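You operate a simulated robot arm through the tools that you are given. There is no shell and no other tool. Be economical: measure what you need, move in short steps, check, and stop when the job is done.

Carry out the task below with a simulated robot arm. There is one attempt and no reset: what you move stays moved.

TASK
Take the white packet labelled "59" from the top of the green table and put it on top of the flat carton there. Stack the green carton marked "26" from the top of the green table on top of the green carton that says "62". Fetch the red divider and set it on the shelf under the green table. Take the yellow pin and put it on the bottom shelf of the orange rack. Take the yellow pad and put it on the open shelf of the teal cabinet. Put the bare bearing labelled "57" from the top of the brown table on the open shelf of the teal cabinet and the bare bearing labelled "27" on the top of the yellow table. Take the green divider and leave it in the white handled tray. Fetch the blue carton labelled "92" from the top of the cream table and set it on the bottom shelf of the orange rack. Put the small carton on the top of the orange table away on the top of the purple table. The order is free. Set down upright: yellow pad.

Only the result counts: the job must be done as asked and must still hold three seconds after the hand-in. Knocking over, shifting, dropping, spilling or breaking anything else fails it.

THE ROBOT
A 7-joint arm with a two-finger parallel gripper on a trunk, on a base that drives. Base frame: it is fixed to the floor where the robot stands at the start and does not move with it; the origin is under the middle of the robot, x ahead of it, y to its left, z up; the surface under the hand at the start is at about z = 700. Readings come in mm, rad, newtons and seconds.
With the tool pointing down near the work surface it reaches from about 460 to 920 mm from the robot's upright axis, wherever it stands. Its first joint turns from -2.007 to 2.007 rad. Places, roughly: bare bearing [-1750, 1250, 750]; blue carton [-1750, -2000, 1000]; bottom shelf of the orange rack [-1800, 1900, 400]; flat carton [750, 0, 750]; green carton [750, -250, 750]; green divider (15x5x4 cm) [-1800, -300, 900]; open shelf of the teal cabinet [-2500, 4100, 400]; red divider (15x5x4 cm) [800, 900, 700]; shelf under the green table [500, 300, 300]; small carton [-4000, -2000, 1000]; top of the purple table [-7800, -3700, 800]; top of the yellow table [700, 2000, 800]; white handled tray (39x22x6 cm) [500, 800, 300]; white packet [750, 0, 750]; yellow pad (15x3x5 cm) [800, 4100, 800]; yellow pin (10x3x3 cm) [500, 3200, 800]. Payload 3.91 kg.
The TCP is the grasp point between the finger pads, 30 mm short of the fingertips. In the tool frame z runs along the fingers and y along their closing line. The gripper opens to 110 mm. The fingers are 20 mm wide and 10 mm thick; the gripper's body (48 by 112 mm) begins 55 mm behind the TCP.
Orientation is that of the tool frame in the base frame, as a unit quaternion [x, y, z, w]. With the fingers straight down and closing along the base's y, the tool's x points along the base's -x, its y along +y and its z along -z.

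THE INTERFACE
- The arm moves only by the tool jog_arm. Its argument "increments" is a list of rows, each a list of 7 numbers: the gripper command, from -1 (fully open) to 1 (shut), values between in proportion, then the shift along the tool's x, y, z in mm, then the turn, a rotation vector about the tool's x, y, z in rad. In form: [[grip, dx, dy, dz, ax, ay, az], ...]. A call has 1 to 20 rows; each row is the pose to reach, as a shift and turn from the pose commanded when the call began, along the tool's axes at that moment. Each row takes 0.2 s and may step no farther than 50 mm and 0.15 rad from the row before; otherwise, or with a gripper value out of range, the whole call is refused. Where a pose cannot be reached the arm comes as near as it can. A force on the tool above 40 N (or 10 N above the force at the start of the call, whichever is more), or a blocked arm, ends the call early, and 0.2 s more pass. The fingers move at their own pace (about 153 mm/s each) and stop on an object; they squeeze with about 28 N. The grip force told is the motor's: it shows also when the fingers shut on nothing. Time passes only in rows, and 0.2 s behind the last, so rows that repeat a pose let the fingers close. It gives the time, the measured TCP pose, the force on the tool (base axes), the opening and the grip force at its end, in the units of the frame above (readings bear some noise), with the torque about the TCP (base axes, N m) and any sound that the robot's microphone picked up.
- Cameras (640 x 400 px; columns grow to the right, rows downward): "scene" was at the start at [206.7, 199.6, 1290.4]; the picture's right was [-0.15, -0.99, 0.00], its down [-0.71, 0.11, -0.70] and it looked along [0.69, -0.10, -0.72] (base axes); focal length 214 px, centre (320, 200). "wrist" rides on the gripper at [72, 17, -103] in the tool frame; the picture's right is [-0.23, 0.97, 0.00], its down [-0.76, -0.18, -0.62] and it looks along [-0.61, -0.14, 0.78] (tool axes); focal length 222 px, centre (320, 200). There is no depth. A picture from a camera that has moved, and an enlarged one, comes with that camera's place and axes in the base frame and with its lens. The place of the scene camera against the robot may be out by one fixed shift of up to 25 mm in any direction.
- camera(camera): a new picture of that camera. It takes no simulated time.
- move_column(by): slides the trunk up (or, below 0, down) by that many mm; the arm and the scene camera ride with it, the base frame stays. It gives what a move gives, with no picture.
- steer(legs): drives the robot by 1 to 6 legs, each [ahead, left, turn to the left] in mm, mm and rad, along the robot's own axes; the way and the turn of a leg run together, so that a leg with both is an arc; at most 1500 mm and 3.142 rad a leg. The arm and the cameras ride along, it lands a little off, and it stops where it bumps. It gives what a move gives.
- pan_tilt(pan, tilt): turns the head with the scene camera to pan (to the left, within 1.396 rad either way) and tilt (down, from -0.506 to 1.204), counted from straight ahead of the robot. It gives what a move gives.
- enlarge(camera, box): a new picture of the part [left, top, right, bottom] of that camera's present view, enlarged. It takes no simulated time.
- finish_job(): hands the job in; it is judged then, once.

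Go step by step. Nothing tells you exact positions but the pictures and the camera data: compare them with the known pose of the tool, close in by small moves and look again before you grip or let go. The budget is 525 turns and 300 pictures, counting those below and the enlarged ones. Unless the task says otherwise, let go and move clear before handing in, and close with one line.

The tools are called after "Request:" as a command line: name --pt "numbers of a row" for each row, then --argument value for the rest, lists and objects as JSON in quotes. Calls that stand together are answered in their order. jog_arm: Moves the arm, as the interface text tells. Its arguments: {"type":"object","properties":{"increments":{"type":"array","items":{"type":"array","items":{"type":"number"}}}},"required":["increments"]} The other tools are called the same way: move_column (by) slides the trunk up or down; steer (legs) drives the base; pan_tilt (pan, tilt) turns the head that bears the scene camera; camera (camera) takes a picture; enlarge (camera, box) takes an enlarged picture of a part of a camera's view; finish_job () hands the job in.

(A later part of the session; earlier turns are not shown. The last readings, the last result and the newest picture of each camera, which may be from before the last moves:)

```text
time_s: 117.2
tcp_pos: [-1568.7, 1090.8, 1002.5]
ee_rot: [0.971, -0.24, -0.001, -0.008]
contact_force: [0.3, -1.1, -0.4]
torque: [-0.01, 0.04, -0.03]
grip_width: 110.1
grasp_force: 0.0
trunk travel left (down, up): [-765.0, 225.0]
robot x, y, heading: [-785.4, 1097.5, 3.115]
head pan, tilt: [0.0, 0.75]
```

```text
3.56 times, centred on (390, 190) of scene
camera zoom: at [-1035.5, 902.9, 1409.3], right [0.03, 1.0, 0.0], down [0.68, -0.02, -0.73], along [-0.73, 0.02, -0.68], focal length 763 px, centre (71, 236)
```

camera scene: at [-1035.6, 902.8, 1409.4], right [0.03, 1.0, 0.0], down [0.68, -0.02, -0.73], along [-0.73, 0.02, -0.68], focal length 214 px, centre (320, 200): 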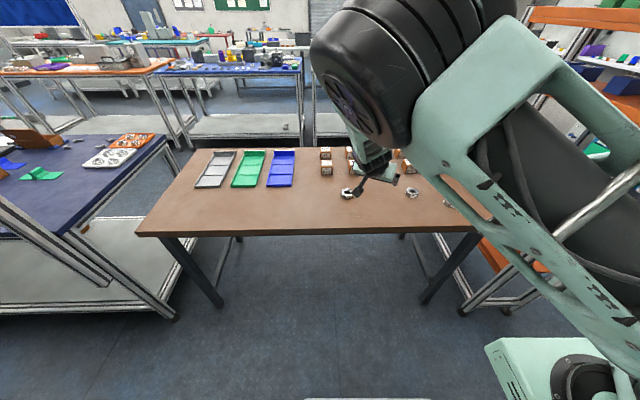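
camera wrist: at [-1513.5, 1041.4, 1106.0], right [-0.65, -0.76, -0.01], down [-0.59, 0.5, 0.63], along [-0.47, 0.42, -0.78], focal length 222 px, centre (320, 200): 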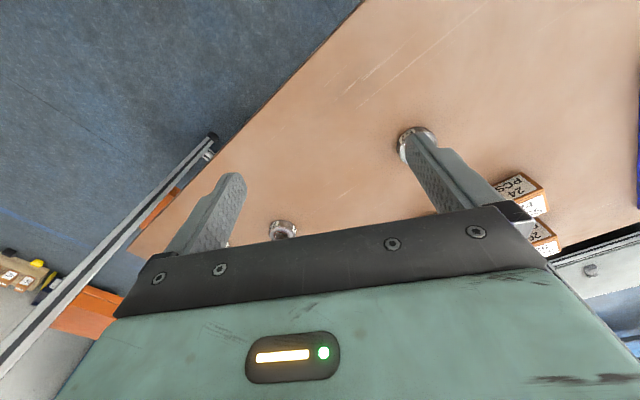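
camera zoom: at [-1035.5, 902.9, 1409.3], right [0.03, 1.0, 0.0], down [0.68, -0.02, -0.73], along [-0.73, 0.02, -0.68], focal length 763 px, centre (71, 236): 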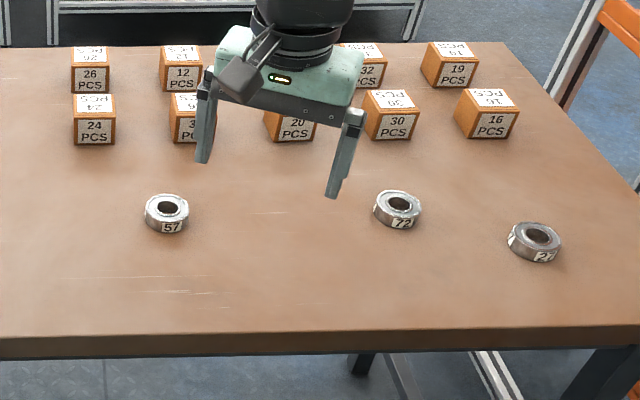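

Request:
steer --legs '[[260, -420, 0.02]]'

Request:
enlarge --camera "scene" --box '[220, 120, 460, 270]'

Request:
camera --camera "wrist"

```text
time_s: 120.1
tcp_pos: [-1820.5, 1495.3, 1003.1]
ee_rot: [0.974, -0.228, -0.002, -0.008]
contact_force: [-0.2, -0.1, 0.4]
torque: [-0.01, -0.03, 0.02]
grip_width: 110.1
grasp_force: 0.3
trunk travel left (down, up): [-765.0, 225.0]
robot x, y, heading: [-1041.0, 1520.9, 3.143]
head pan, tilt: [0.0, 0.75]
```

```text
2.67 times, centred on (340, 195) of scene
camera zoom: at [-1282.1, 1321.1, 1409.3], right [0.0, 1.0, 0.0], down [0.68, 0.0, -0.73], along [-0.73, 0.0, -0.68], focal length 572 px, centre (267, 213)
```

zoom: 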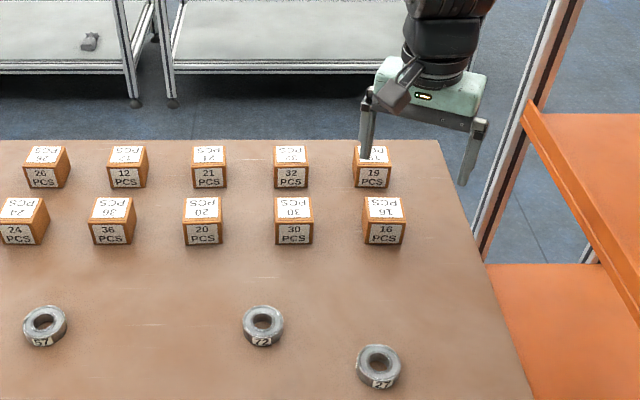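

```text
227 pictures are left
camera wrist: at [-1763.4, 1447.7, 1105.7], right [-0.64, -0.77, -0.01], down [-0.6, 0.49, 0.63], along [-0.48, 0.41, -0.78], focal length 222 px, centre (320, 200)
```

wrist: 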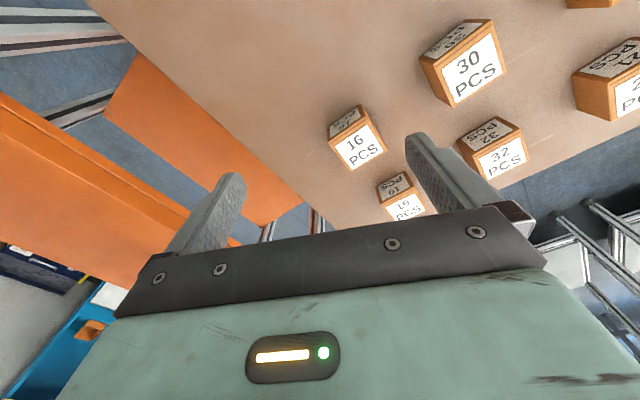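

Request:
jog_arm --pt "-1 20 -8 22 0 0 -0.115" --pt "-1 39 -16 44 0 0 -0.23" --pt "-1 59 -24 66 0 0 -0.345" --pt "-1 78 -33 90 0 0 -0.46" --pt "-1 78 -33 90 0 0 -0.46"

Request:
camera --camera "wrist"

```text
time_s: 121.3
tcp_pos: [-1737.0, 1494.8, 910.5]
ee_rot: [1.0, 0.0, 0.0, -0.008]
contact_force: [-0.3, 0.6, 0.1]
torque: [0.01, 0.03, 0.04]
grip_width: 110.1
grasp_force: 0.0
trunk travel left (down, up): [-765.0, 225.0]
robot x, y, heading: [-1036.9, 1518.4, 3.139]
head pan, tilt: [0.0, 0.75]
```

```text
226 pictures are left
camera wrist: at [-1664.1, 1476.0, 1013.1], right [-0.23, -0.97, -0.02], down [-0.76, 0.17, 0.63], along [-0.61, 0.15, -0.78], focal length 222 px, centre (320, 200)
```

wrist: 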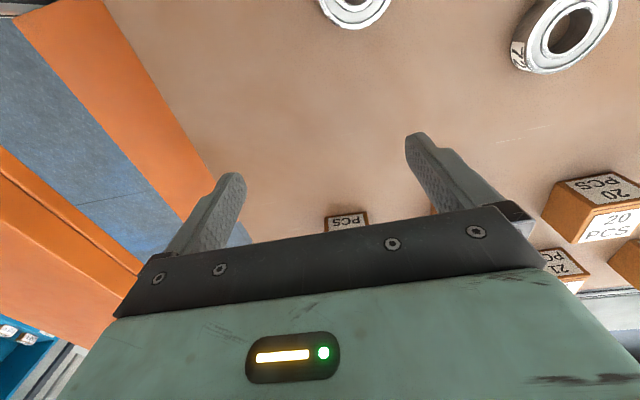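

Request:
jog_arm --pt "-1 38 21 0 0 0 0" --pt "-1 76 42 0 0 0 0" --pt "-1 76 42 0 0 0 0"

Request:
camera --camera "wrist"

```text
time_s: 122.1
tcp_pos: [-1660.6, 1449.4, 911.7]
ee_rot: [1.0, -0.001, 0.0, -0.008]
contact_force: [0.3, -0.5, 0.1]
torque: [-0.01, 0.02, 0.0]
grip_width: 110.1
grasp_force: 0.2
trunk travel left (down, up): [-765.0, 225.0]
robot x, y, heading: [-1039.7, 1517.2, 3.141]
head pan, tilt: [0.0, 0.75]
```

```text
225 pictures are left
camera wrist: at [-1587.8, 1431.7, 1015.1], right [-0.23, -0.97, -0.02], down [-0.76, 0.17, 0.63], along [-0.61, 0.15, -0.78], focal length 222 px, centre (320, 200)
```

wrist: 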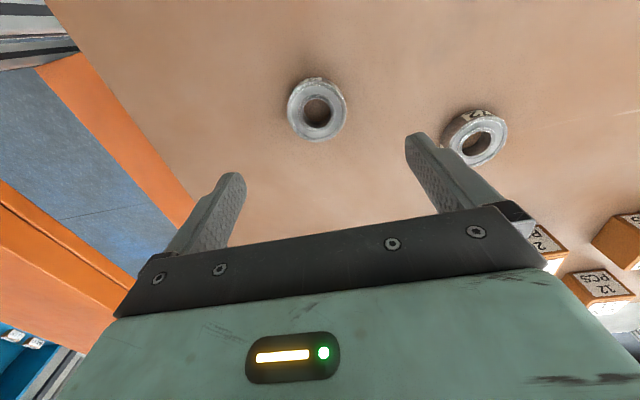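

Request:
jog_arm --pt "-1 3 -2 30 0 0 0" --pt "-1 5 -3 60 0 0 0" --pt "-1 5 -3 75 0 0 0" --pt "-1 5 -3 75 0 0 0"

Request:
camera --camera "wrist"

```text
time_s: 123.1
tcp_pos: [-1655.3, 1452.9, 837.0]
ee_rot: [1.0, 0.0, 0.0, -0.009]
contact_force: [-0.4, 0.2, 0.1]
torque: [0.0, 0.0, -0.01]
grip_width: 110.0
grasp_force: 0.1
trunk travel left (down, up): [-765.0, 225.0]
robot x, y, heading: [-1040.9, 1518.5, 3.137]
head pan, tilt: [0.0, 0.75]
```

```text
224 pictures are left
camera wrist: at [-1582.5, 1434.1, 940.2], right [-0.23, -0.97, -0.02], down [-0.76, 0.17, 0.63], along [-0.61, 0.15, -0.78], focal length 222 px, centre (320, 200)
```

wrist: 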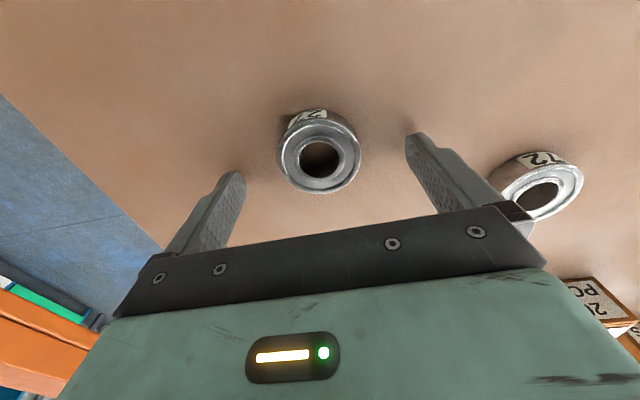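

Request:
jog_arm --pt "-1 4 1 6 0 0 0" --pt "-1 4 1 12 0 0 0"

Request:
camera --camera "wrist"

```text
time_s: 123.8
tcp_pos: [-1649.1, 1451.2, 830.5]
ee_rot: [1.0, 0.001, -0.001, -0.006]
contact_force: [7.9, 3.3, 28.3]
torque: [-1.6, -0.37, 0.41]
grip_width: 107.7
grasp_force: 0.1
trunk travel left (down, up): [-765.0, 225.0]
robot x, y, heading: [-1045.9, 1520.7, 3.14]
head pan, tilt: [0.0, 0.75]
stopped in row 2: the force on the tool passed its limit at 50 N (the readings are from after the stop); the commanded pose is now the measured one
```

```text
223 pictures are left
camera wrist: at [-1578.5, 1434.2, 933.5], right [-0.23, -0.97, -0.01], down [-0.76, 0.17, 0.63], along [-0.61, 0.15, -0.78], focal length 222 px, centre (320, 200)
```

wrist: 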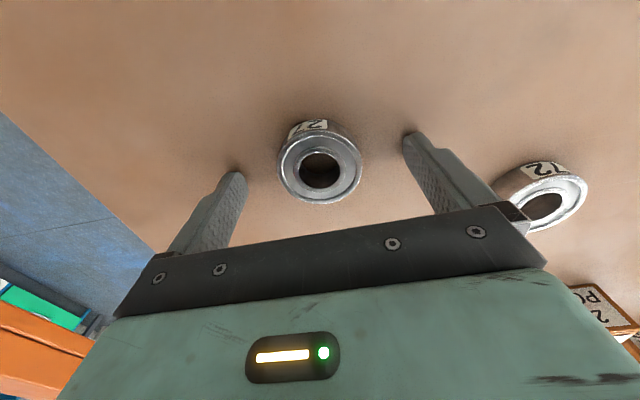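

Table is at about z 800. Raise slightly, adjust and grip.

Request:
jog_arm --pt "-1 0 0 -4 0 0 0" --pt "-1 5 0 -4 0 0 0" --pt "0 5 0 -4 0 0 0" --pt "1 5 0 -4 0 0 0" --pt "1 5 0 -4 0 0 0" --pt "1 5 0 -4 0 0 0"

Request:
camera --camera "wrist"

```text
time_s: 125.2
tcp_pos: [-1647.8, 1452.0, 834.0]
ee_rot: [1.0, 0.001, -0.001, -0.006]
contact_force: [-0.1, 0.3, -0.6]
torque: [-0.01, -0.01, 0.02]
grip_width: 50.4
grasp_force: 27.8
trunk travel left (down, up): [-765.0, 225.0]
robot x, y, heading: [-1041.4, 1516.1, 3.134]
head pan, tilt: [0.0, 0.75]
```

```text
222 pictures are left
camera wrist: at [-1574.3, 1434.1, 936.4], right [-0.23, -0.97, -0.01], down [-0.76, 0.17, 0.63], along [-0.61, 0.15, -0.78], focal length 222 px, centre (320, 200)
```

wrist: 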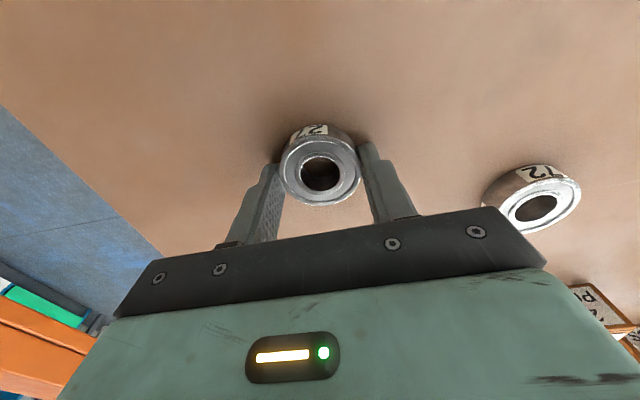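

Request:
jog_arm --pt "1 0 0 -20 0 0 0" --pt "1 0 0 -60 0 0 0" --pt "1 0 0 -105 0 0 0" --pt "1 0 0 -150 0 0 0" --pt "1 0 0 -200 0 0 0" --pt "1 0 0 -200 0 0 0"

Request:
enlarge --camera "wrist" --box '[260, 100, 400, 220]'

```text
time_s: 126.5
tcp_pos: [-1649.4, 1450.2, 1032.9]
ee_rot: [1.0, 0.0, -0.001, -0.008]
contact_force: [0.2, -0.7, -1.3]
torque: [-0.01, 0.01, 0.04]
grip_width: 50.6
grasp_force: 28.7
trunk travel left (down, up): [-765.0, 225.0]
robot x, y, heading: [-1044.2, 1516.6, 3.133]
head pan, tilt: [0.0, 0.75]
```

```text
3.33 times, centred on (330, 160) of wrist
camera zoom: at [-1576.9, 1432.0, 1136.6], right [-0.23, -0.97, -0.01], down [-0.76, 0.17, 0.63], along [-0.61, 0.15, -0.78], focal length 740 px, centre (287, 333)
```

zoom: 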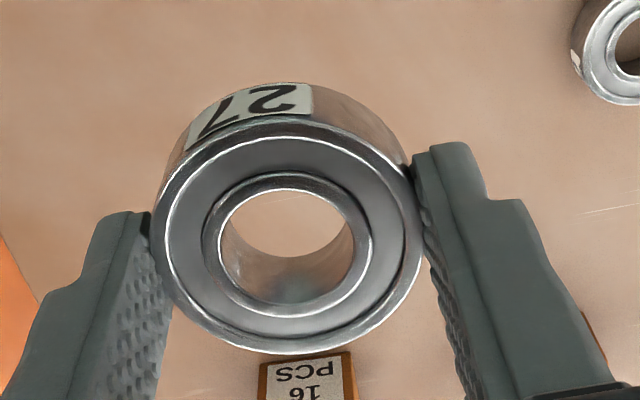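

Request:
steer --legs '[[-550, 0, 0], [0, 0, -1.57], [0, 0, -1.56]]'

Request:
camera --camera "scene"

```text
time_s: 137.2
tcp_pos: [108.1, 1617.5, 1034.3]
ee_rot: [-0.027, 1.0, -0.007, 0.001]
contact_force: [0.3, 0.4, -1.7]
torque: [0.02, -0.01, -0.01]
grip_width: 50.3
grasp_force: 28.1
trunk travel left (down, up): [-765.0, 225.0]
robot x, y, heading: [-495.0, 1516.8, 0.05]
head pan, tilt: [0.0, 0.75]
```

```text
220 pictures are left
camera scene: at [-295.5, 1738.5, 1409.3], right [0.05, -1.0, 0.0], down [-0.68, -0.03, -0.73], along [0.73, 0.04, -0.68], focal length 214 px, centre (320, 200)
```

scene: 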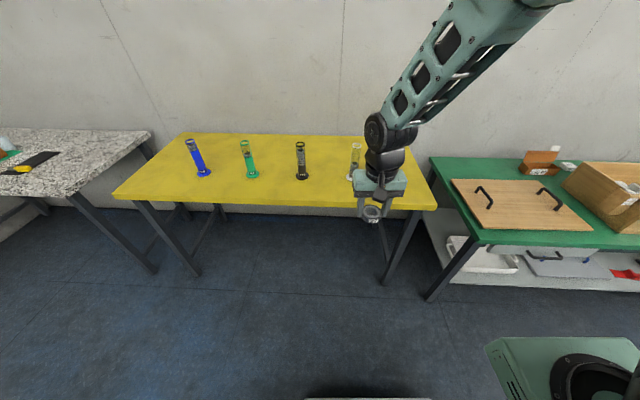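

Request:
steer --legs '[[355, 366, -0.05]]'

Request:
camera --camera "wrist"

Request:
camera --camera "scene"

```text
time_s: 140.2
tcp_pos: [467.3, 1951.9, 1032.1]
ee_rot: [0.002, 1.0, -0.006, 0.001]
contact_force: [0.5, 0.0, -2.2]
torque: [-0.01, 0.01, -0.03]
grip_width: 50.2
grasp_force: 28.1
trunk travel left (down, up): [-765.0, 225.0]
robot x, y, heading: [-142.4, 1886.4, -0.008]
head pan, tilt: [0.0, 0.75]
```

```text
219 pictures are left
camera wrist: at [394.6, 1970.5, 1136.3], right [0.23, 0.97, -0.01], down [0.76, -0.17, 0.63], along [0.61, -0.15, -0.78], focal length 222 px, centre (320, 200)
```

wrist: 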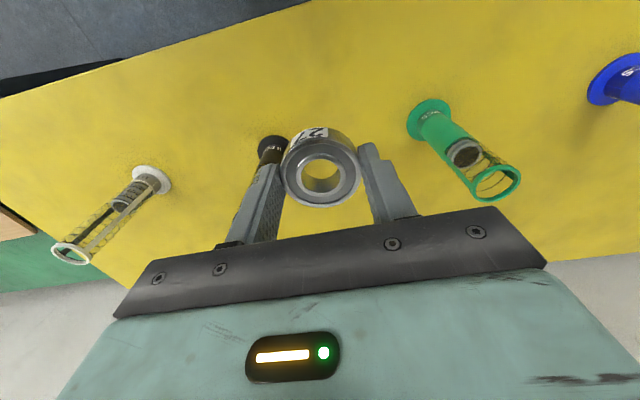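

```text
218 pictures are left
camera scene: at [70.8, 2094.1, 1409.3], right [-0.01, -1.0, 0.0], down [-0.68, 0.0, -0.73], along [0.73, -0.01, -0.68], focal length 214 px, centre (320, 200)
```

scene: 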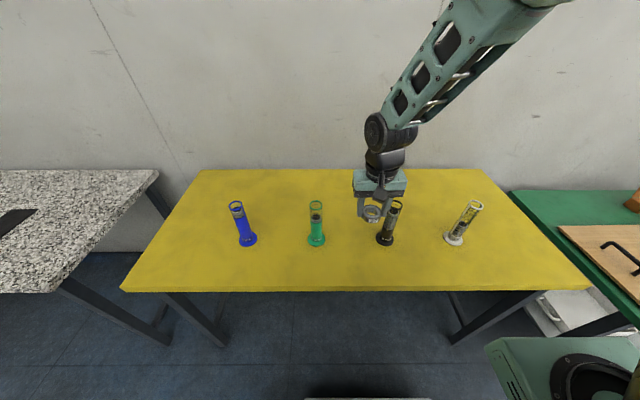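

Request:
jog_arm --pt "1 18 10 40 0 0 0" --pt "1 37 20 80 0 0 0" --pt "1 37 20 125 0 0 0" --pt "1 37 20 165 0 0 0" --pt "1 37 20 165 0 0 0"

Request:
camera --camera "wrist"

Request:
enlarge --camera "scene" --box '[280, 180, 440, 300]'

```text
time_s: 141.4
tcp_pos: [429.0, 1973.0, 865.3]
ee_rot: [0.001, 1.0, -0.006, 0.001]
contact_force: [0.4, 0.0, -2.1]
torque: [0.0, 0.01, 0.0]
grip_width: 50.3
grasp_force: 27.9
trunk travel left (down, up): [-765.0, 225.0]
robot x, y, heading: [-139.7, 1880.9, -0.011]
head pan, tilt: [0.0, 0.75]
```

```text
217 pictures are left
camera wrist: at [356.7, 1992.8, 968.4], right [0.23, 0.97, -0.01], down [0.76, -0.17, 0.63], along [0.61, -0.15, -0.78], focal length 222 px, centre (320, 200)
```

wrist: 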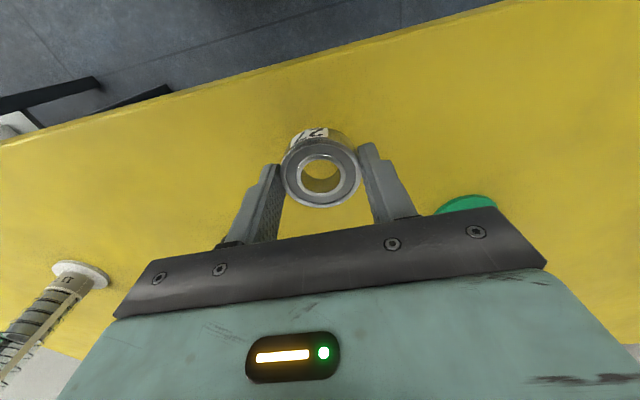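

```text
3.33 times, centred on (360, 240) of scene
camera zoom: at [70.7, 2094.0, 1409.3], right [-0.01, -1.0, 0.0], down [-0.68, 0.0, -0.73], along [0.73, -0.01, -0.68], focal length 715 px, centre (187, 67)
```

zoom: 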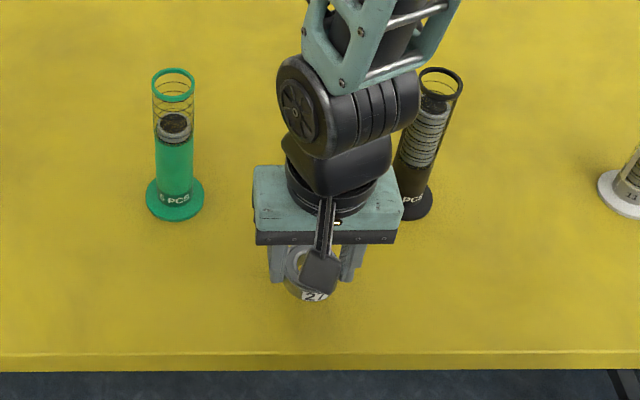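

Request:
jog_arm --pt "1 0 0 8 0 0 0" --pt "1 0 0 14 0 0 0" --pt "1 0 0 20 0 0 0"

```text
time_s: 142.2
tcp_pos: [431.2, 1970.5, 847.1]
ee_rot: [0.001, 1.0, -0.006, 0.0]
contact_force: [0.4, -0.3, -1.6]
torque: [0.03, -0.03, 0.0]
grip_width: 50.4
grasp_force: 28.1
trunk travel left (down, up): [-765.0, 225.0]
robot x, y, heading: [-137.7, 1885.1, -0.011]
head pan, tilt: [0.0, 0.75]
```

Request:
jog_arm --pt "1 0 0 3 0 0 0" --pt "1 0 0 6 0 0 0" --pt "1 0 0 9 0 0 0" --pt "1 0 0 12 0 0 0"

```text
time_s: 143.2
tcp_pos: [430.0, 1969.4, 835.6]
ee_rot: [0.001, 1.0, -0.007, 0.001]
contact_force: [-0.6, 0.7, -0.6]
torque: [-0.03, 0.02, -0.03]
grip_width: 50.5
grasp_force: 28.3
trunk travel left (down, up): [-765.0, 225.0]
robot x, y, heading: [-139.6, 1885.2, -0.013]
head pan, tilt: [0.0, 0.75]
```

Request:
jog_arm --pt "1 0 0 2 0 0 0" --pt "1 0 0 4 0 0 0"

Request:
enlarge --camera "scene" --box '[320, 220, 400, 280]'

```text
time_s: 143.8
tcp_pos: [430.2, 1969.5, 833.5]
ee_rot: [0.001, 1.0, -0.006, 0.001]
contact_force: [-3.7, -2.0, 9.9]
torque: [0.16, 0.06, 0.08]
grip_width: 50.3
grasp_force: 28.2
trunk travel left (down, up): [-765.0, 225.0]
robot x, y, heading: [-139.5, 1884.9, -0.01]
head pan, tilt: [0.0, 0.75]
```

```text
6.67 times, centred on (360, 250) of scene
camera zoom: at [70.3, 2093.9, 1409.7], right [-0.01, -1.0, 0.0], down [-0.68, 0.01, -0.73], along [0.73, -0.01, -0.68], focal length 1430 px, centre (53, -133)
```

zoom: 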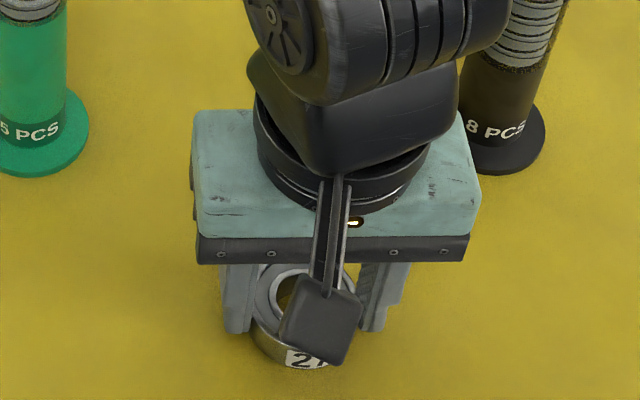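

Contact. Release and lift.

Request:
jog_arm --pt "0.5 0 0 0 0 0 0" --pt "0 0 0 0 0 0 0" --pt "-0.3 0 0 0 0 0 0" --pt "-0.3 0 0 -40 0 0 0" --pt "-0.5 0 0 -85 0 0 0" --pt "-1 0 0 -130 0 0 0" --pt "-1 0 0 -175 0 0 0" --pt "-1 0 0 -200 0 0 0"

Request:
camera --camera "scene"

```text
time_s: 145.6
tcp_pos: [431.5, 1971.2, 1032.7]
ee_rot: [0.001, 1.0, -0.006, 0.001]
contact_force: [0.0, -0.1, 0.1]
torque: [-0.01, 0.0, 0.02]
grip_width: 110.1
grasp_force: 0.1
trunk travel left (down, up): [-765.0, 225.0]
robot x, y, heading: [-138.9, 1881.7, -0.006]
head pan, tilt: [0.0, 0.75]
```

```text
214 pictures are left
camera scene: at [71.0, 2094.2, 1409.2], right [-0.01, -1.0, 0.0], down [-0.68, 0.0, -0.73], along [0.73, -0.01, -0.68], focal length 214 px, centre (320, 200)
```

scene: 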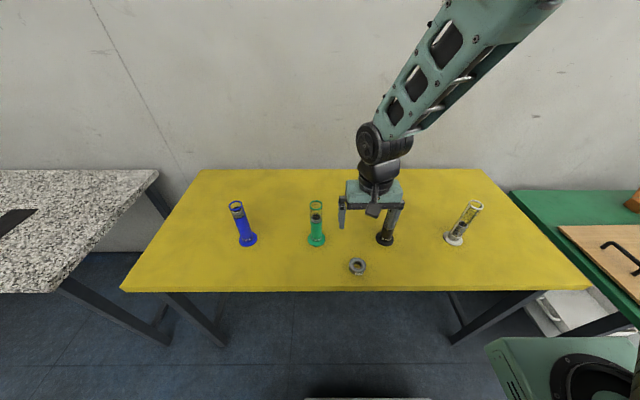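

Bearing 27 done. Now left to the granite table for the yellow pin.

Request:
steer --legs '[[-150, 0, 0], [0, 1150, 0.01]]'

Request:
camera --camera "scene"

```text
time_s: 152.6
tcp_pos: [267.0, 3168.0, 1031.6]
ee_rot: [-0.012, 1.0, -0.006, 0.002]
contact_force: [0.0, 0.2, 0.7]
torque: [0.05, 0.02, 0.03]
grip_width: 109.7
grasp_force: 0.0
trunk travel left (down, up): [-765.0, 225.0]
robot x, y, heading: [-300.7, 3063.4, 0.025]
head pan, tilt: [0.0, 0.75]
```

```text
213 pictures are left
camera scene: at [-95.8, 3281.7, 1409.3], right [0.02, -1.0, 0.0], down [-0.68, -0.01, -0.73], along [0.73, 0.01, -0.68], focal length 214 px, centre (320, 200)
```

scene: 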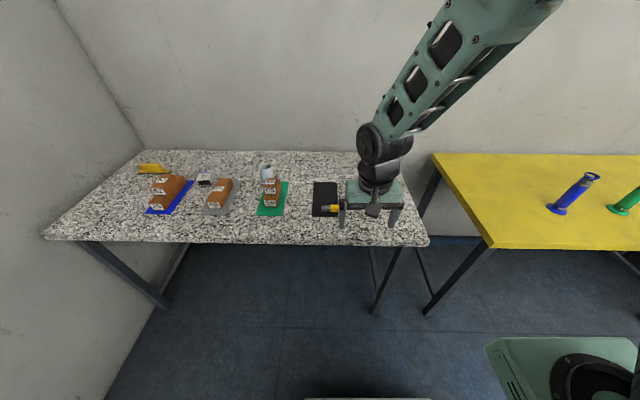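

Request:
enlarge --camera "scene" --box '[120, 140, 360, 240]'

Request:
camera --camera "wrist"

```text
2.67 times, centred on (240, 190) of scene
camera zoom: at [-95.8, 3281.7, 1409.3], right [0.02, -1.0, 0.0], down [-0.68, -0.01, -0.73], along [0.73, 0.01, -0.68], focal length 572 px, centre (533, 227)
```

zoom: 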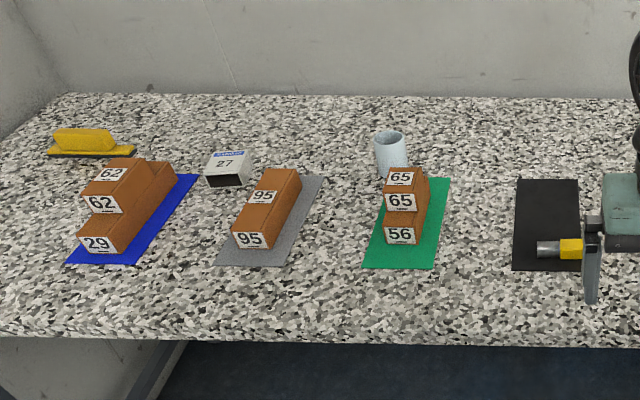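

```text
211 pictures are left
camera wrist: at [193.7, 3185.6, 1134.7], right [0.2, 0.98, -0.01], down [0.76, -0.15, 0.63], along [0.61, -0.14, -0.78], focal length 222 px, centre (320, 200)
```

wrist: 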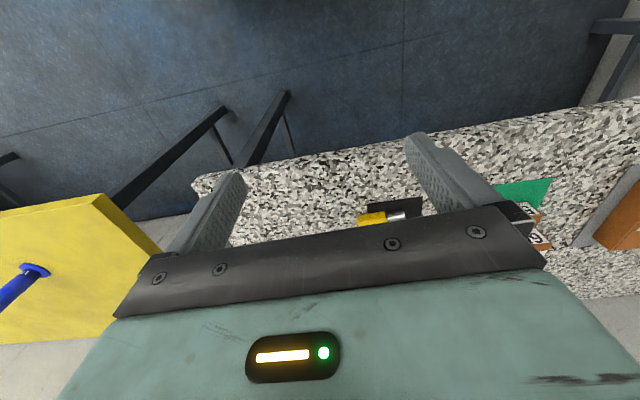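

Request:
steer --legs '[[190, 20, -0.02]]'

Request:
jog_arm --pt "-1 -8 20 40 0 0 0" --pt "-1 -16 40 80 0 0 0" --pt "-1 -16 40 120 0 0 0" --pt "-1 -16 40 120 0 0 0"

Request:
camera --camera "wrist"

```text
time_s: 154.1
tcp_pos: [457.1, 3178.7, 1031.6]
ee_rot: [-0.002, 1.0, -0.006, 0.001]
contact_force: [0.0, -0.2, 0.6]
torque: [-0.01, -0.01, 0.01]
grip_width: 109.7
grasp_force: 0.0
trunk travel left (down, up): [-765.0, 225.0]
robot x, y, heading: [-112.3, 3088.1, 0.0]
head pan, tilt: [0.0, 0.75]
```

```text
time_s: 155.1
tcp_pos: [473.3, 3216.9, 914.8]
ee_rot: [-0.003, 1.0, -0.006, 0.0]
contact_force: [-0.9, -0.5, 0.5]
torque: [0.01, -0.01, 0.01]
grip_width: 110.3
grasp_force: 0.2
trunk travel left (down, up): [-765.0, 225.0]
robot x, y, heading: [-115.3, 3087.6, -0.001]
head pan, tilt: [0.0, 0.75]
```

```text
210 pictures are left
camera wrist: at [401.0, 3236.6, 1018.0], right [0.22, 0.97, -0.01], down [0.76, -0.17, 0.63], along [0.61, -0.15, -0.78], focal length 222 px, centre (320, 200)
```

wrist: 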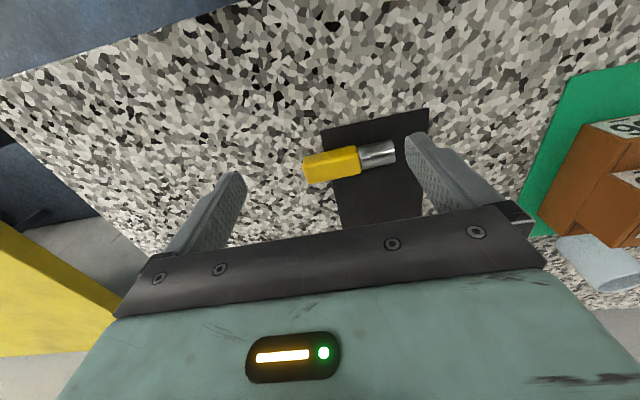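

The pin lies along y. To be able to slip it into the rack, I'll grip it with the tool tilted along its axis (towards -y), so I stand further left. Raise first and drive.

Request:
jog_arm --pt "-1 0 0 -45 0 0 0" --pt "-1 0 0 -90 0 0 0" --pt "-1 0 0 -135 0 0 0" --pt "-1 0 0 -165 0 0 0"

Request:
steer --legs '[[90, 560, 0]]'

Request:
camera --camera "wrist"

Request:
camera --camera "scene"

```text
time_s: 156.1
tcp_pos: [471.8, 3218.6, 1076.7]
ee_rot: [-0.002, 1.0, -0.007, 0.001]
contact_force: [0.4, -0.8, 0.3]
torque: [0.0, 0.02, 0.01]
grip_width: 109.7
grasp_force: 0.0
trunk travel left (down, up): [-765.0, 225.0]
robot x, y, heading: [-110.5, 3089.1, 0.004]
head pan, tilt: [0.0, 0.75]
```

```text
time_s: 159.4
tcp_pos: [568.9, 3767.9, 1077.4]
ee_rot: [0.008, 1.0, -0.006, 0.001]
contact_force: [0.0, -0.1, -0.6]
torque: [-0.01, 0.01, -0.01]
grip_width: 110.1
grasp_force: 0.0
trunk travel left (down, up): [-765.0, 225.0]
robot x, y, heading: [-20.2, 3651.2, -0.017]
head pan, tilt: [0.0, 0.75]
```

```text
209 pictures are left
camera wrist: at [495.7, 3787.3, 1179.3], right [0.24, 0.97, -0.01], down [0.76, -0.18, 0.63], along [0.61, -0.16, -0.78], focal length 222 px, centre (320, 200)
```

wrist: 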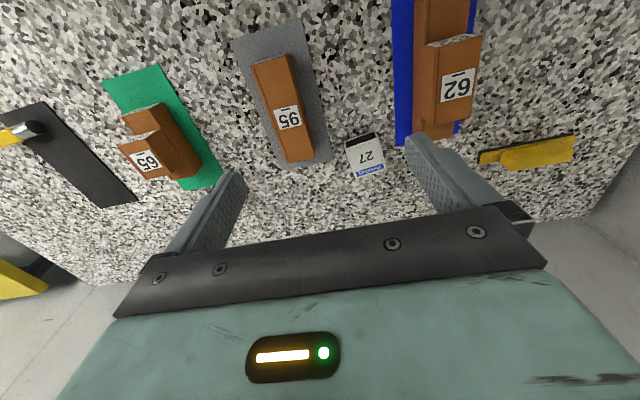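

```text
208 pictures are left
camera scene: at [195.2, 3854.8, 1409.3], right [-0.02, -1.0, 0.0], down [-0.68, 0.01, -0.73], along [0.73, -0.01, -0.68], focal length 214 px, centre (320, 200)
```

scene: 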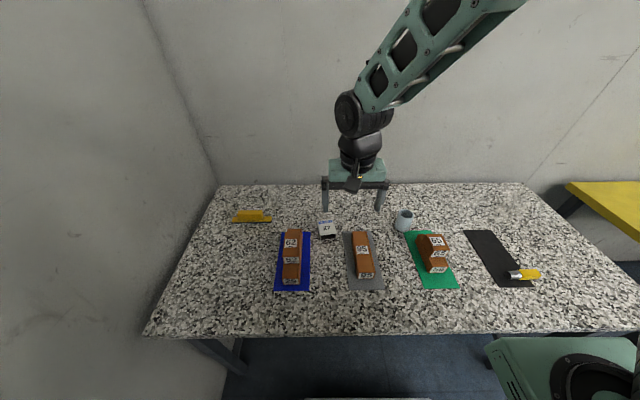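

Request:
jog_arm --pt "-1 5 -31 0 0 0 0.141" --pt "-1 10 -62 0 0 0 0.282" --pt "-1 15 -93 0 0 0 0.424" --pt "-1 20 -124 0 0 0 0.565" --pt "-1 25 -155 0 0 0 0.707" --pt "-1 30 -186 0 0 0 0.848" --pt "-1 36 -217 0 0 0 0.99" --pt "-1 41 -248 0 0 0 1.131" --pt "-1 46 -279 0 0 0 1.272" --pt "-1 51 -310 0 0 0 1.414" --pt "-1 56 -340 0 0 0 1.555" --pt "-1 56 -340 0 0 0 1.555"

```text
time_s: 162.0
tcp_pos: [509.2, 3428.9, 1083.4]
ee_rot: [0.707, 0.707, -0.004, 0.005]
contact_force: [0.4, -0.6, 0.7]
torque: [-0.02, 0.02, -0.01]
grip_width: 110.0
grasp_force: 0.0
trunk travel left (down, up): [-765.0, 225.0]
robot x, y, heading: [-17.5, 3647.5, -0.019]
head pan, tilt: [0.0, 0.75]
```

Request:
jog_arm --pt "-1 0 0 0 0 -0.14 0" --pt "-1 0 0 0 0 -0.28 0" --pt "-1 0 0 0 0 -0.42 0" --pt "-1 0 0 0 0 -0.56 0" --pt "-1 0 0 0 0 -0.7 0" --pt "-1 0 0 0 0 -0.7 0"

Request:
camera --camera "wrist"

Request:
camera --camera "scene"

```text
time_s: 163.4
tcp_pos: [509.2, 3427.9, 1082.6]
ee_rot: [0.662, 0.663, -0.246, 0.248]
contact_force: [0.4, -0.5, -0.1]
torque: [0.0, 0.01, 0.03]
grip_width: 110.0
grasp_force: 0.0
trunk travel left (down, up): [-765.0, 225.0]
robot x, y, heading: [-16.6, 3646.8, -0.017]
head pan, tilt: [0.0, 0.75]
```

```text
207 pictures are left
camera wrist: at [524.4, 3551.3, 1111.9], right [0.97, -0.17, 0.15], down [-0.18, -0.17, 0.97], along [-0.14, -0.97, -0.19], focal length 222 px, centre (320, 200)
```

wrist: 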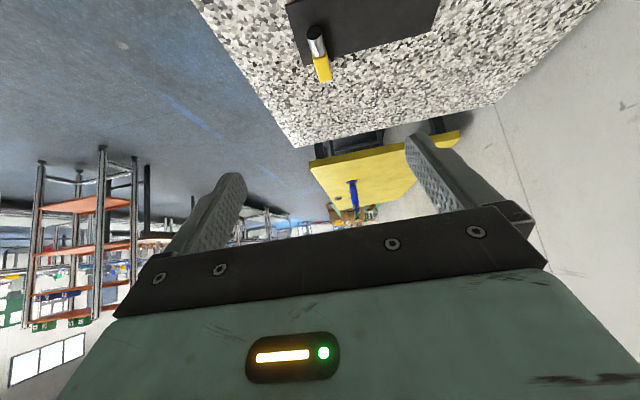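

```text
206 pictures are left
camera scene: at [195.1, 3854.7, 1409.4], right [-0.02, -1.0, 0.0], down [-0.68, 0.01, -0.73], along [0.73, -0.01, -0.68], focal length 214 px, centre (320, 200)
```

scene: 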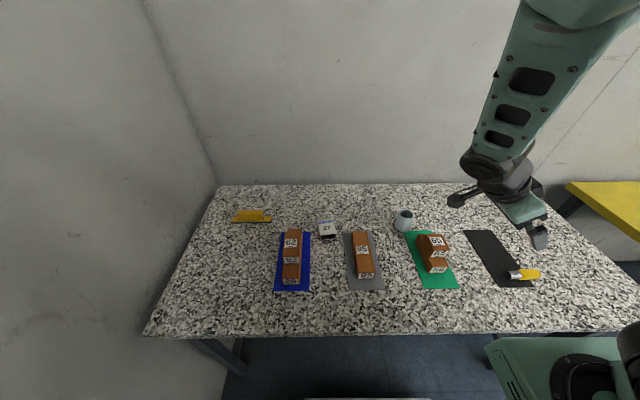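

Request:
jog_arm --pt "-1 4 1 48 0 0 0" --pt "-1 8 2 96 0 0 0" --pt "-1 11 3 144 0 0 0" --pt "-1 14 4 192 0 0 0" --pt "-1 14 4 235 0 0 0" --pt "-1 14 4 235 0 0 0"

Request:
camera --camera "wrist"

Request:
enlarge --camera "scene" --box '[400, 180, 560, 300]'

```text
time_s: 164.8
tcp_pos: [512.5, 3285.2, 892.5]
ee_rot: [0.662, 0.663, -0.246, 0.248]
contact_force: [0.2, -0.4, -0.7]
torque: [-0.01, 0.02, -0.04]
grip_width: 110.1
grasp_force: 0.1
trunk travel left (down, up): [-765.0, 225.0]
robot x, y, heading: [-23.3, 3645.4, -0.019]
head pan, tilt: [0.0, 0.75]
```

```text
205 pictures are left
camera wrist: at [528.5, 3407.6, 922.8], right [0.97, -0.17, 0.15], down [-0.18, -0.17, 0.97], along [-0.14, -0.97, -0.19], focal length 222 px, centre (320, 200)
```

wrist: 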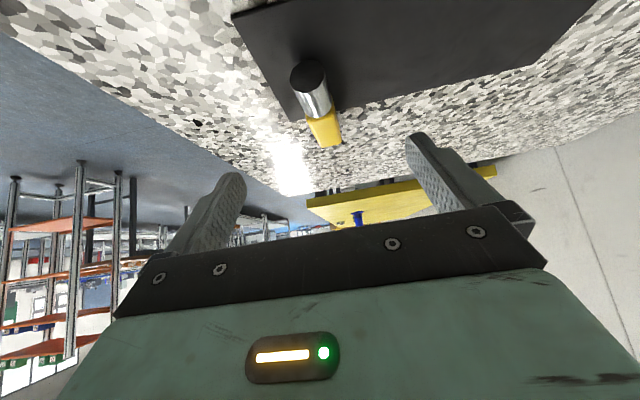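

```text
3.33 times, centred on (480, 240) of scene
camera zoom: at [195.1, 3854.8, 1409.3], right [-0.02, -1.0, 0.0], down [-0.68, 0.01, -0.73], along [0.73, -0.01, -0.68], focal length 715 px, centre (-213, 67)
```

zoom: 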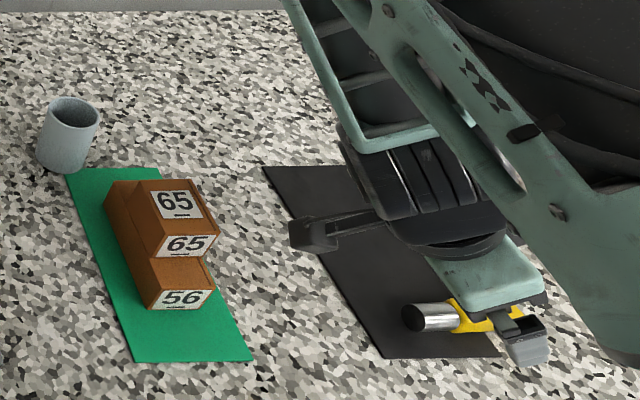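

Request:
jog_arm --pt "-1 0 0 30 0 0 0" --pt "-1 0 0 55 0 0 0" --pt "-1 0 0 70 0 0 0" --pt "-1 0 0 74 0 0 0" --pt "-1 0 0 74 0 0 0"

Request:
camera --camera "wrist"

Request:
enlarge --camera "scene" --box '[400, 180, 560, 300]'

```text
time_s: 166.0
tcp_pos: [513.6, 3236.3, 835.7]
ee_rot: [0.662, 0.663, -0.246, 0.248]
contact_force: [-0.5, 0.8, 0.2]
torque: [-0.01, 0.01, -0.01]
grip_width: 110.2
grasp_force: 0.1
trunk travel left (down, up): [-765.0, 225.0]
robot x, y, heading: [-20.8, 3649.6, -0.015]
head pan, tilt: [0.0, 0.75]
```

```text
203 pictures are left
camera wrist: at [529.1, 3360.2, 866.8], right [0.97, -0.17, 0.15], down [-0.18, -0.17, 0.97], along [-0.14, -0.97, -0.19], focal length 222 px, centre (320, 200)
```

wrist: 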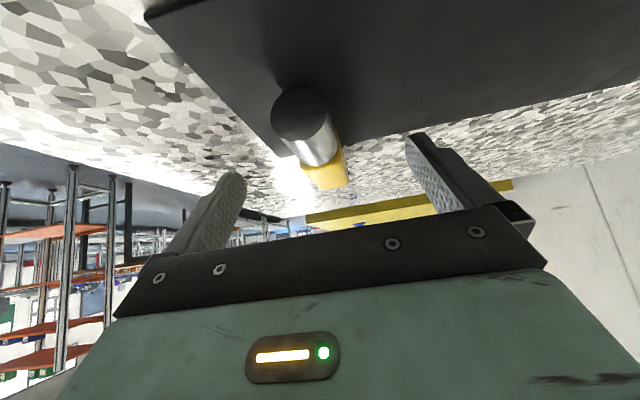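

```text
3.33 times, centred on (480, 240) of scene
camera zoom: at [195.2, 3854.7, 1409.3], right [-0.02, -1.0, 0.0], down [-0.68, 0.01, -0.73], along [0.73, -0.01, -0.68], focal length 715 px, centre (-213, 67)
```

zoom: 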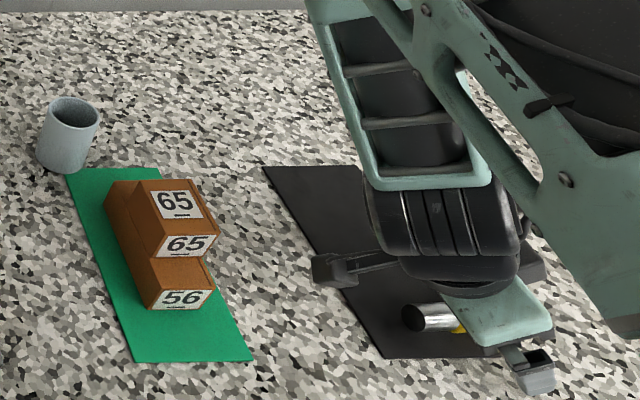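

Request:
jog_arm --pt "-1 1 0 3 0 0 0" --pt "0 1 0 3 0 0 0" --pt "1 1 0 3 0 0 0" --pt "1 1 0 3 0 0 0" --pt "1 1 0 3 0 0 0" --pt "1 1 0 3 0 0 0"

Request:
camera --camera "wrist"

```text
time_s: 167.4
tcp_pos: [512.3, 3236.2, 833.9]
ee_rot: [0.662, 0.664, -0.246, 0.248]
contact_force: [2.5, -1.4, 1.4]
torque: [-0.1, -0.03, 0.08]
grip_width: 23.7
grasp_force: 27.7
trunk travel left (down, up): [-765.0, 225.0]
robot x, y, heading: [-19.9, 3645.0, -0.015]
head pan, tilt: [0.0, 0.75]
```

```text
201 pictures are left
camera wrist: at [529.6, 3359.5, 865.0], right [0.97, -0.17, 0.15], down [-0.18, -0.17, 0.97], along [-0.14, -0.97, -0.19], focal length 222 px, centre (320, 200)
```

wrist: 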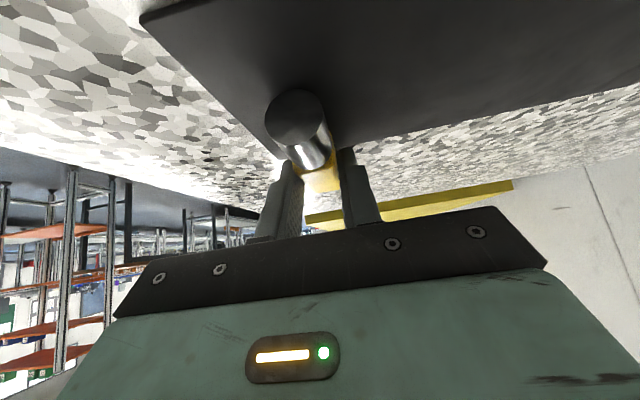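

Request:
jog_arm --pt "1 -13 0 -15 0 0 0" --pt "1 -39 0 -46 0 0 0" --pt "1 -68 0 -80 0 0 0" --pt "1 -97 0 -115 0 0 0" --pt "1 -129 0 -150 0 0 0" --pt "1 -150 0 -180 0 0 0" --pt "1 -150 0 -180 0 0 0"

Request:
camera --camera "wrist"

```text
time_s: 169.0
tcp_pos: [512.4, 3240.4, 1071.2]
ee_rot: [0.662, 0.664, -0.246, 0.248]
contact_force: [-0.3, 0.8, -1.6]
torque: [0.05, -0.04, -0.01]
grip_width: 23.6
grasp_force: 27.8
trunk travel left (down, up): [-765.0, 225.0]
robot x, y, heading: [-16.6, 3646.1, -0.019]
head pan, tilt: [0.0, 0.75]
```

```text
200 pictures are left
camera wrist: at [527.8, 3363.1, 1101.5], right [0.97, -0.17, 0.15], down [-0.18, -0.17, 0.97], along [-0.14, -0.97, -0.2], focal length 222 px, centre (320, 200)
```

wrist: 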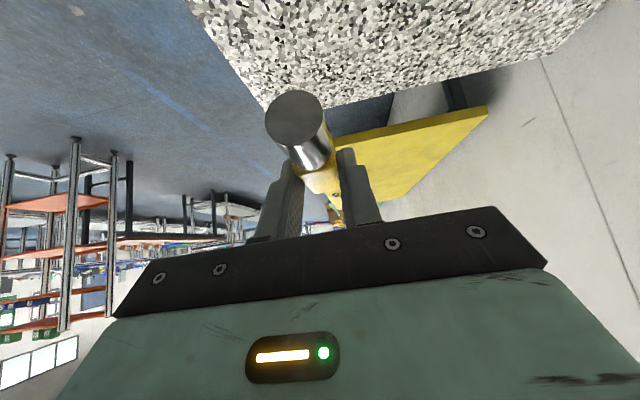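

Request:
steer --legs '[[-450, -100, 0]]'

Request:
jog_arm --pt "1 28 8 -24 -0.091 0 -0.108" --pt "1 56 16 -47 -0.182 0 -0.216" --pt "1 85 25 -71 -0.273 0 -0.324" --pt "1 113 33 -95 -0.364 0 -0.432" --pt "1 141 41 -119 -0.455 0 -0.54" --pt "1 169 49 -142 -0.546 0 -0.648" --pt "1 197 57 -166 -0.637 0 -0.756" --pt "1 225 65 -190 -0.728 0 -0.864" --pt "1 254 74 -214 -0.819 0 -0.972" --pt "1 282 82 -237 -0.91 0 -1.08" --pt "1 310 90 -261 -1.001 0 -1.19" --pt "1 310 90 -261 -1.001 0 -1.19"

Request:
camera --camera "wrist"

```text
time_s: 171.7
tcp_pos: [60.1, 3140.6, 1070.1]
ee_rot: [0.666, 0.66, -0.247, 0.246]
contact_force: [-0.1, 0.2, -1.0]
torque: [0.03, 0.04, 0.0]
grip_width: 23.6
grasp_force: 28.1
trunk travel left (down, up): [-765.0, 225.0]
robot x, y, heading: [-465.1, 3555.3, -0.029]
head pan, tilt: [0.0, 0.75]
```

```text
time_s: 174.3
tcp_pos: [149.8, 3548.3, 1066.1]
ee_rot: [0.008, 0.939, -0.01, 0.343]
contact_force: [-0.3, -0.1, -1.3]
torque: [0.0, 0.0, 0.01]
grip_width: 23.6
grasp_force: 28.2
out of reach, approached as far as the arm can: row 4, 5, 6, 7, 8, 9
trunk travel left (down, up): [-765.0, 225.0]
robot x, y, heading: [-464.6, 3555.1, -0.029]
head pan, tilt: [0.0, 0.75]
```

```text
199 pictures are left
camera wrist: at [29.2, 3568.5, 1096.8], right [0.19, 0.97, 0.13], down [0.18, -0.17, 0.97], along [0.97, -0.17, -0.2], focal length 222 px, centre (320, 200)
```

wrist: 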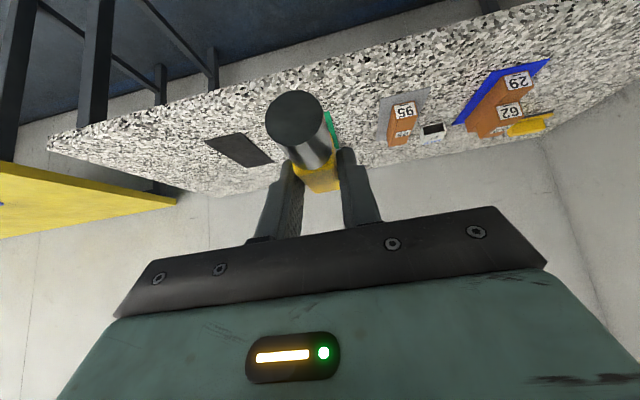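

Request:
steer --legs '[[0, 0, -1.54]]'

Request:
pan_tilt --pan -1.0 --tilt 0.5

Request:
camera --camera "scene"

```text
time_s: 178.4
tcp_pos: [-443.9, 2937.5, 1064.4]
ee_rot: [0.655, 0.673, -0.244, 0.241]
contact_force: [0.0, 0.0, -2.2]
torque: [0.01, -0.01, 0.0]
grip_width: 24.0
grasp_force: 28.3
trunk travel left (down, up): [-765.0, 225.0]
robot x, y, heading: [-466.6, 3553.6, -1.555]
head pan, tilt: [0.0, 0.75]
```

```text
time_s: 179.7
tcp_pos: [-443.5, 2938.4, 1066.0]
ee_rot: [0.654, 0.673, -0.245, 0.241]
contact_force: [-0.8, 0.2, -2.0]
torque: [0.0, -0.01, -0.01]
grip_width: 23.8
grasp_force: 27.8
trunk travel left (down, up): [-765.0, 225.0]
robot x, y, heading: [-466.5, 3556.1, -1.555]
head pan, tilt: [-1.0, 0.499]
```

```text
198 pictures are left
camera scene: at [-348.6, 3371.8, 1431.3], right [-0.56, 0.83, 0.0], down [0.4, 0.27, -0.88], along [-0.73, -0.49, -0.48], focal length 214 px, centre (320, 200)
```

scene: 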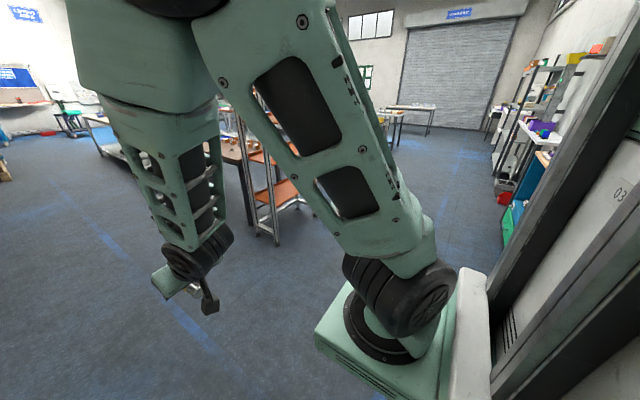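

Request:
steer --legs '[[100, -900, 0]]'

Request:
pan_tilt --pan -0.3 --tilt 0.5

Request:
camera --camera "scene"

```text
time_s: 184.4
tcp_pos: [-1316.3, 2810.0, 1065.6]
ee_rot: [0.646, 0.682, -0.241, 0.244]
contact_force: [0.2, 0.0, -1.6]
torque: [-0.01, 0.0, 0.0]
grip_width: 23.9
grasp_force: 28.3
trunk travel left (down, up): [-765.0, 225.0]
robot x, y, heading: [-1355.3, 3426.0, -1.527]
head pan, tilt: [-1.0, 0.499]
```

```text
time_s: 185.5
tcp_pos: [-1316.7, 2809.5, 1064.9]
ee_rot: [0.646, 0.681, -0.241, 0.245]
contact_force: [-0.3, 0.8, -1.6]
torque: [-0.02, 0.0, -0.01]
grip_width: 23.5
grasp_force: 28.2
trunk travel left (down, up): [-765.0, 225.0]
robot x, y, heading: [-1349.5, 3425.3, -1.527]
head pan, tilt: [-0.3, 0.499]
```

```text
197 pictures are left
camera scene: at [-1179.9, 3211.3, 1431.3], right [-0.97, 0.26, 0.0], down [0.12, 0.46, -0.88], along [-0.22, -0.85, -0.48], focal length 214 px, centre (320, 200)
```

scene: 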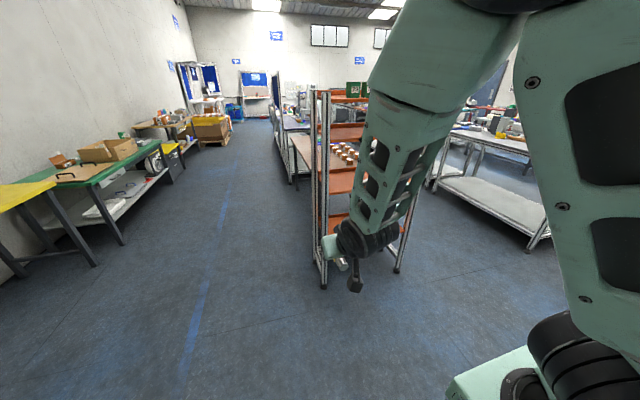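

Request:
steer --legs '[[60, -500, -0.044]]'

Request:
pan_tilt --pan -0.1 --tilt 0.7

Request:
camera --camera "scene"

```text
time_s: 188.4
tcp_pos: [-1838.1, 2739.2, 1065.2]
ee_rot: [0.663, 0.665, -0.248, 0.239]
contact_force: [0.3, 0.4, -2.4]
torque: [0.01, 0.03, 0.01]
grip_width: 23.7
grasp_force: 27.6
trunk travel left (down, up): [-765.0, 225.0]
robot x, y, heading: [-1844.8, 3353.8, -1.577]
head pan, tilt: [-0.3, 0.499]
```

```text
time_s: 189.2
tcp_pos: [-1838.0, 2739.4, 1065.4]
ee_rot: [0.662, 0.666, -0.247, 0.239]
contact_force: [0.5, -0.7, -0.9]
torque: [0.02, -0.03, 0.03]
grip_width: 23.5
grasp_force: 27.6
trunk travel left (down, up): [-765.0, 225.0]
robot x, y, heading: [-1846.7, 3355.7, -1.577]
head pan, tilt: [-0.099, 0.7]
```

```text
196 pictures are left
camera scene: at [-1664.5, 3135.3, 1413.6], right [-0.99, 0.1, 0.0], down [0.07, 0.64, -0.77], along [-0.08, -0.76, -0.64], focal length 214 px, centre (320, 200)
```

scene: 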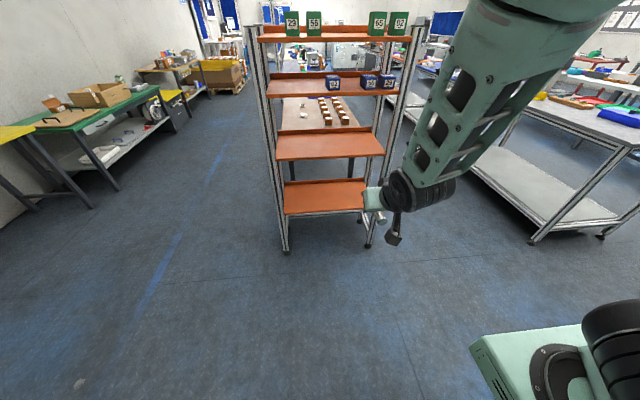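

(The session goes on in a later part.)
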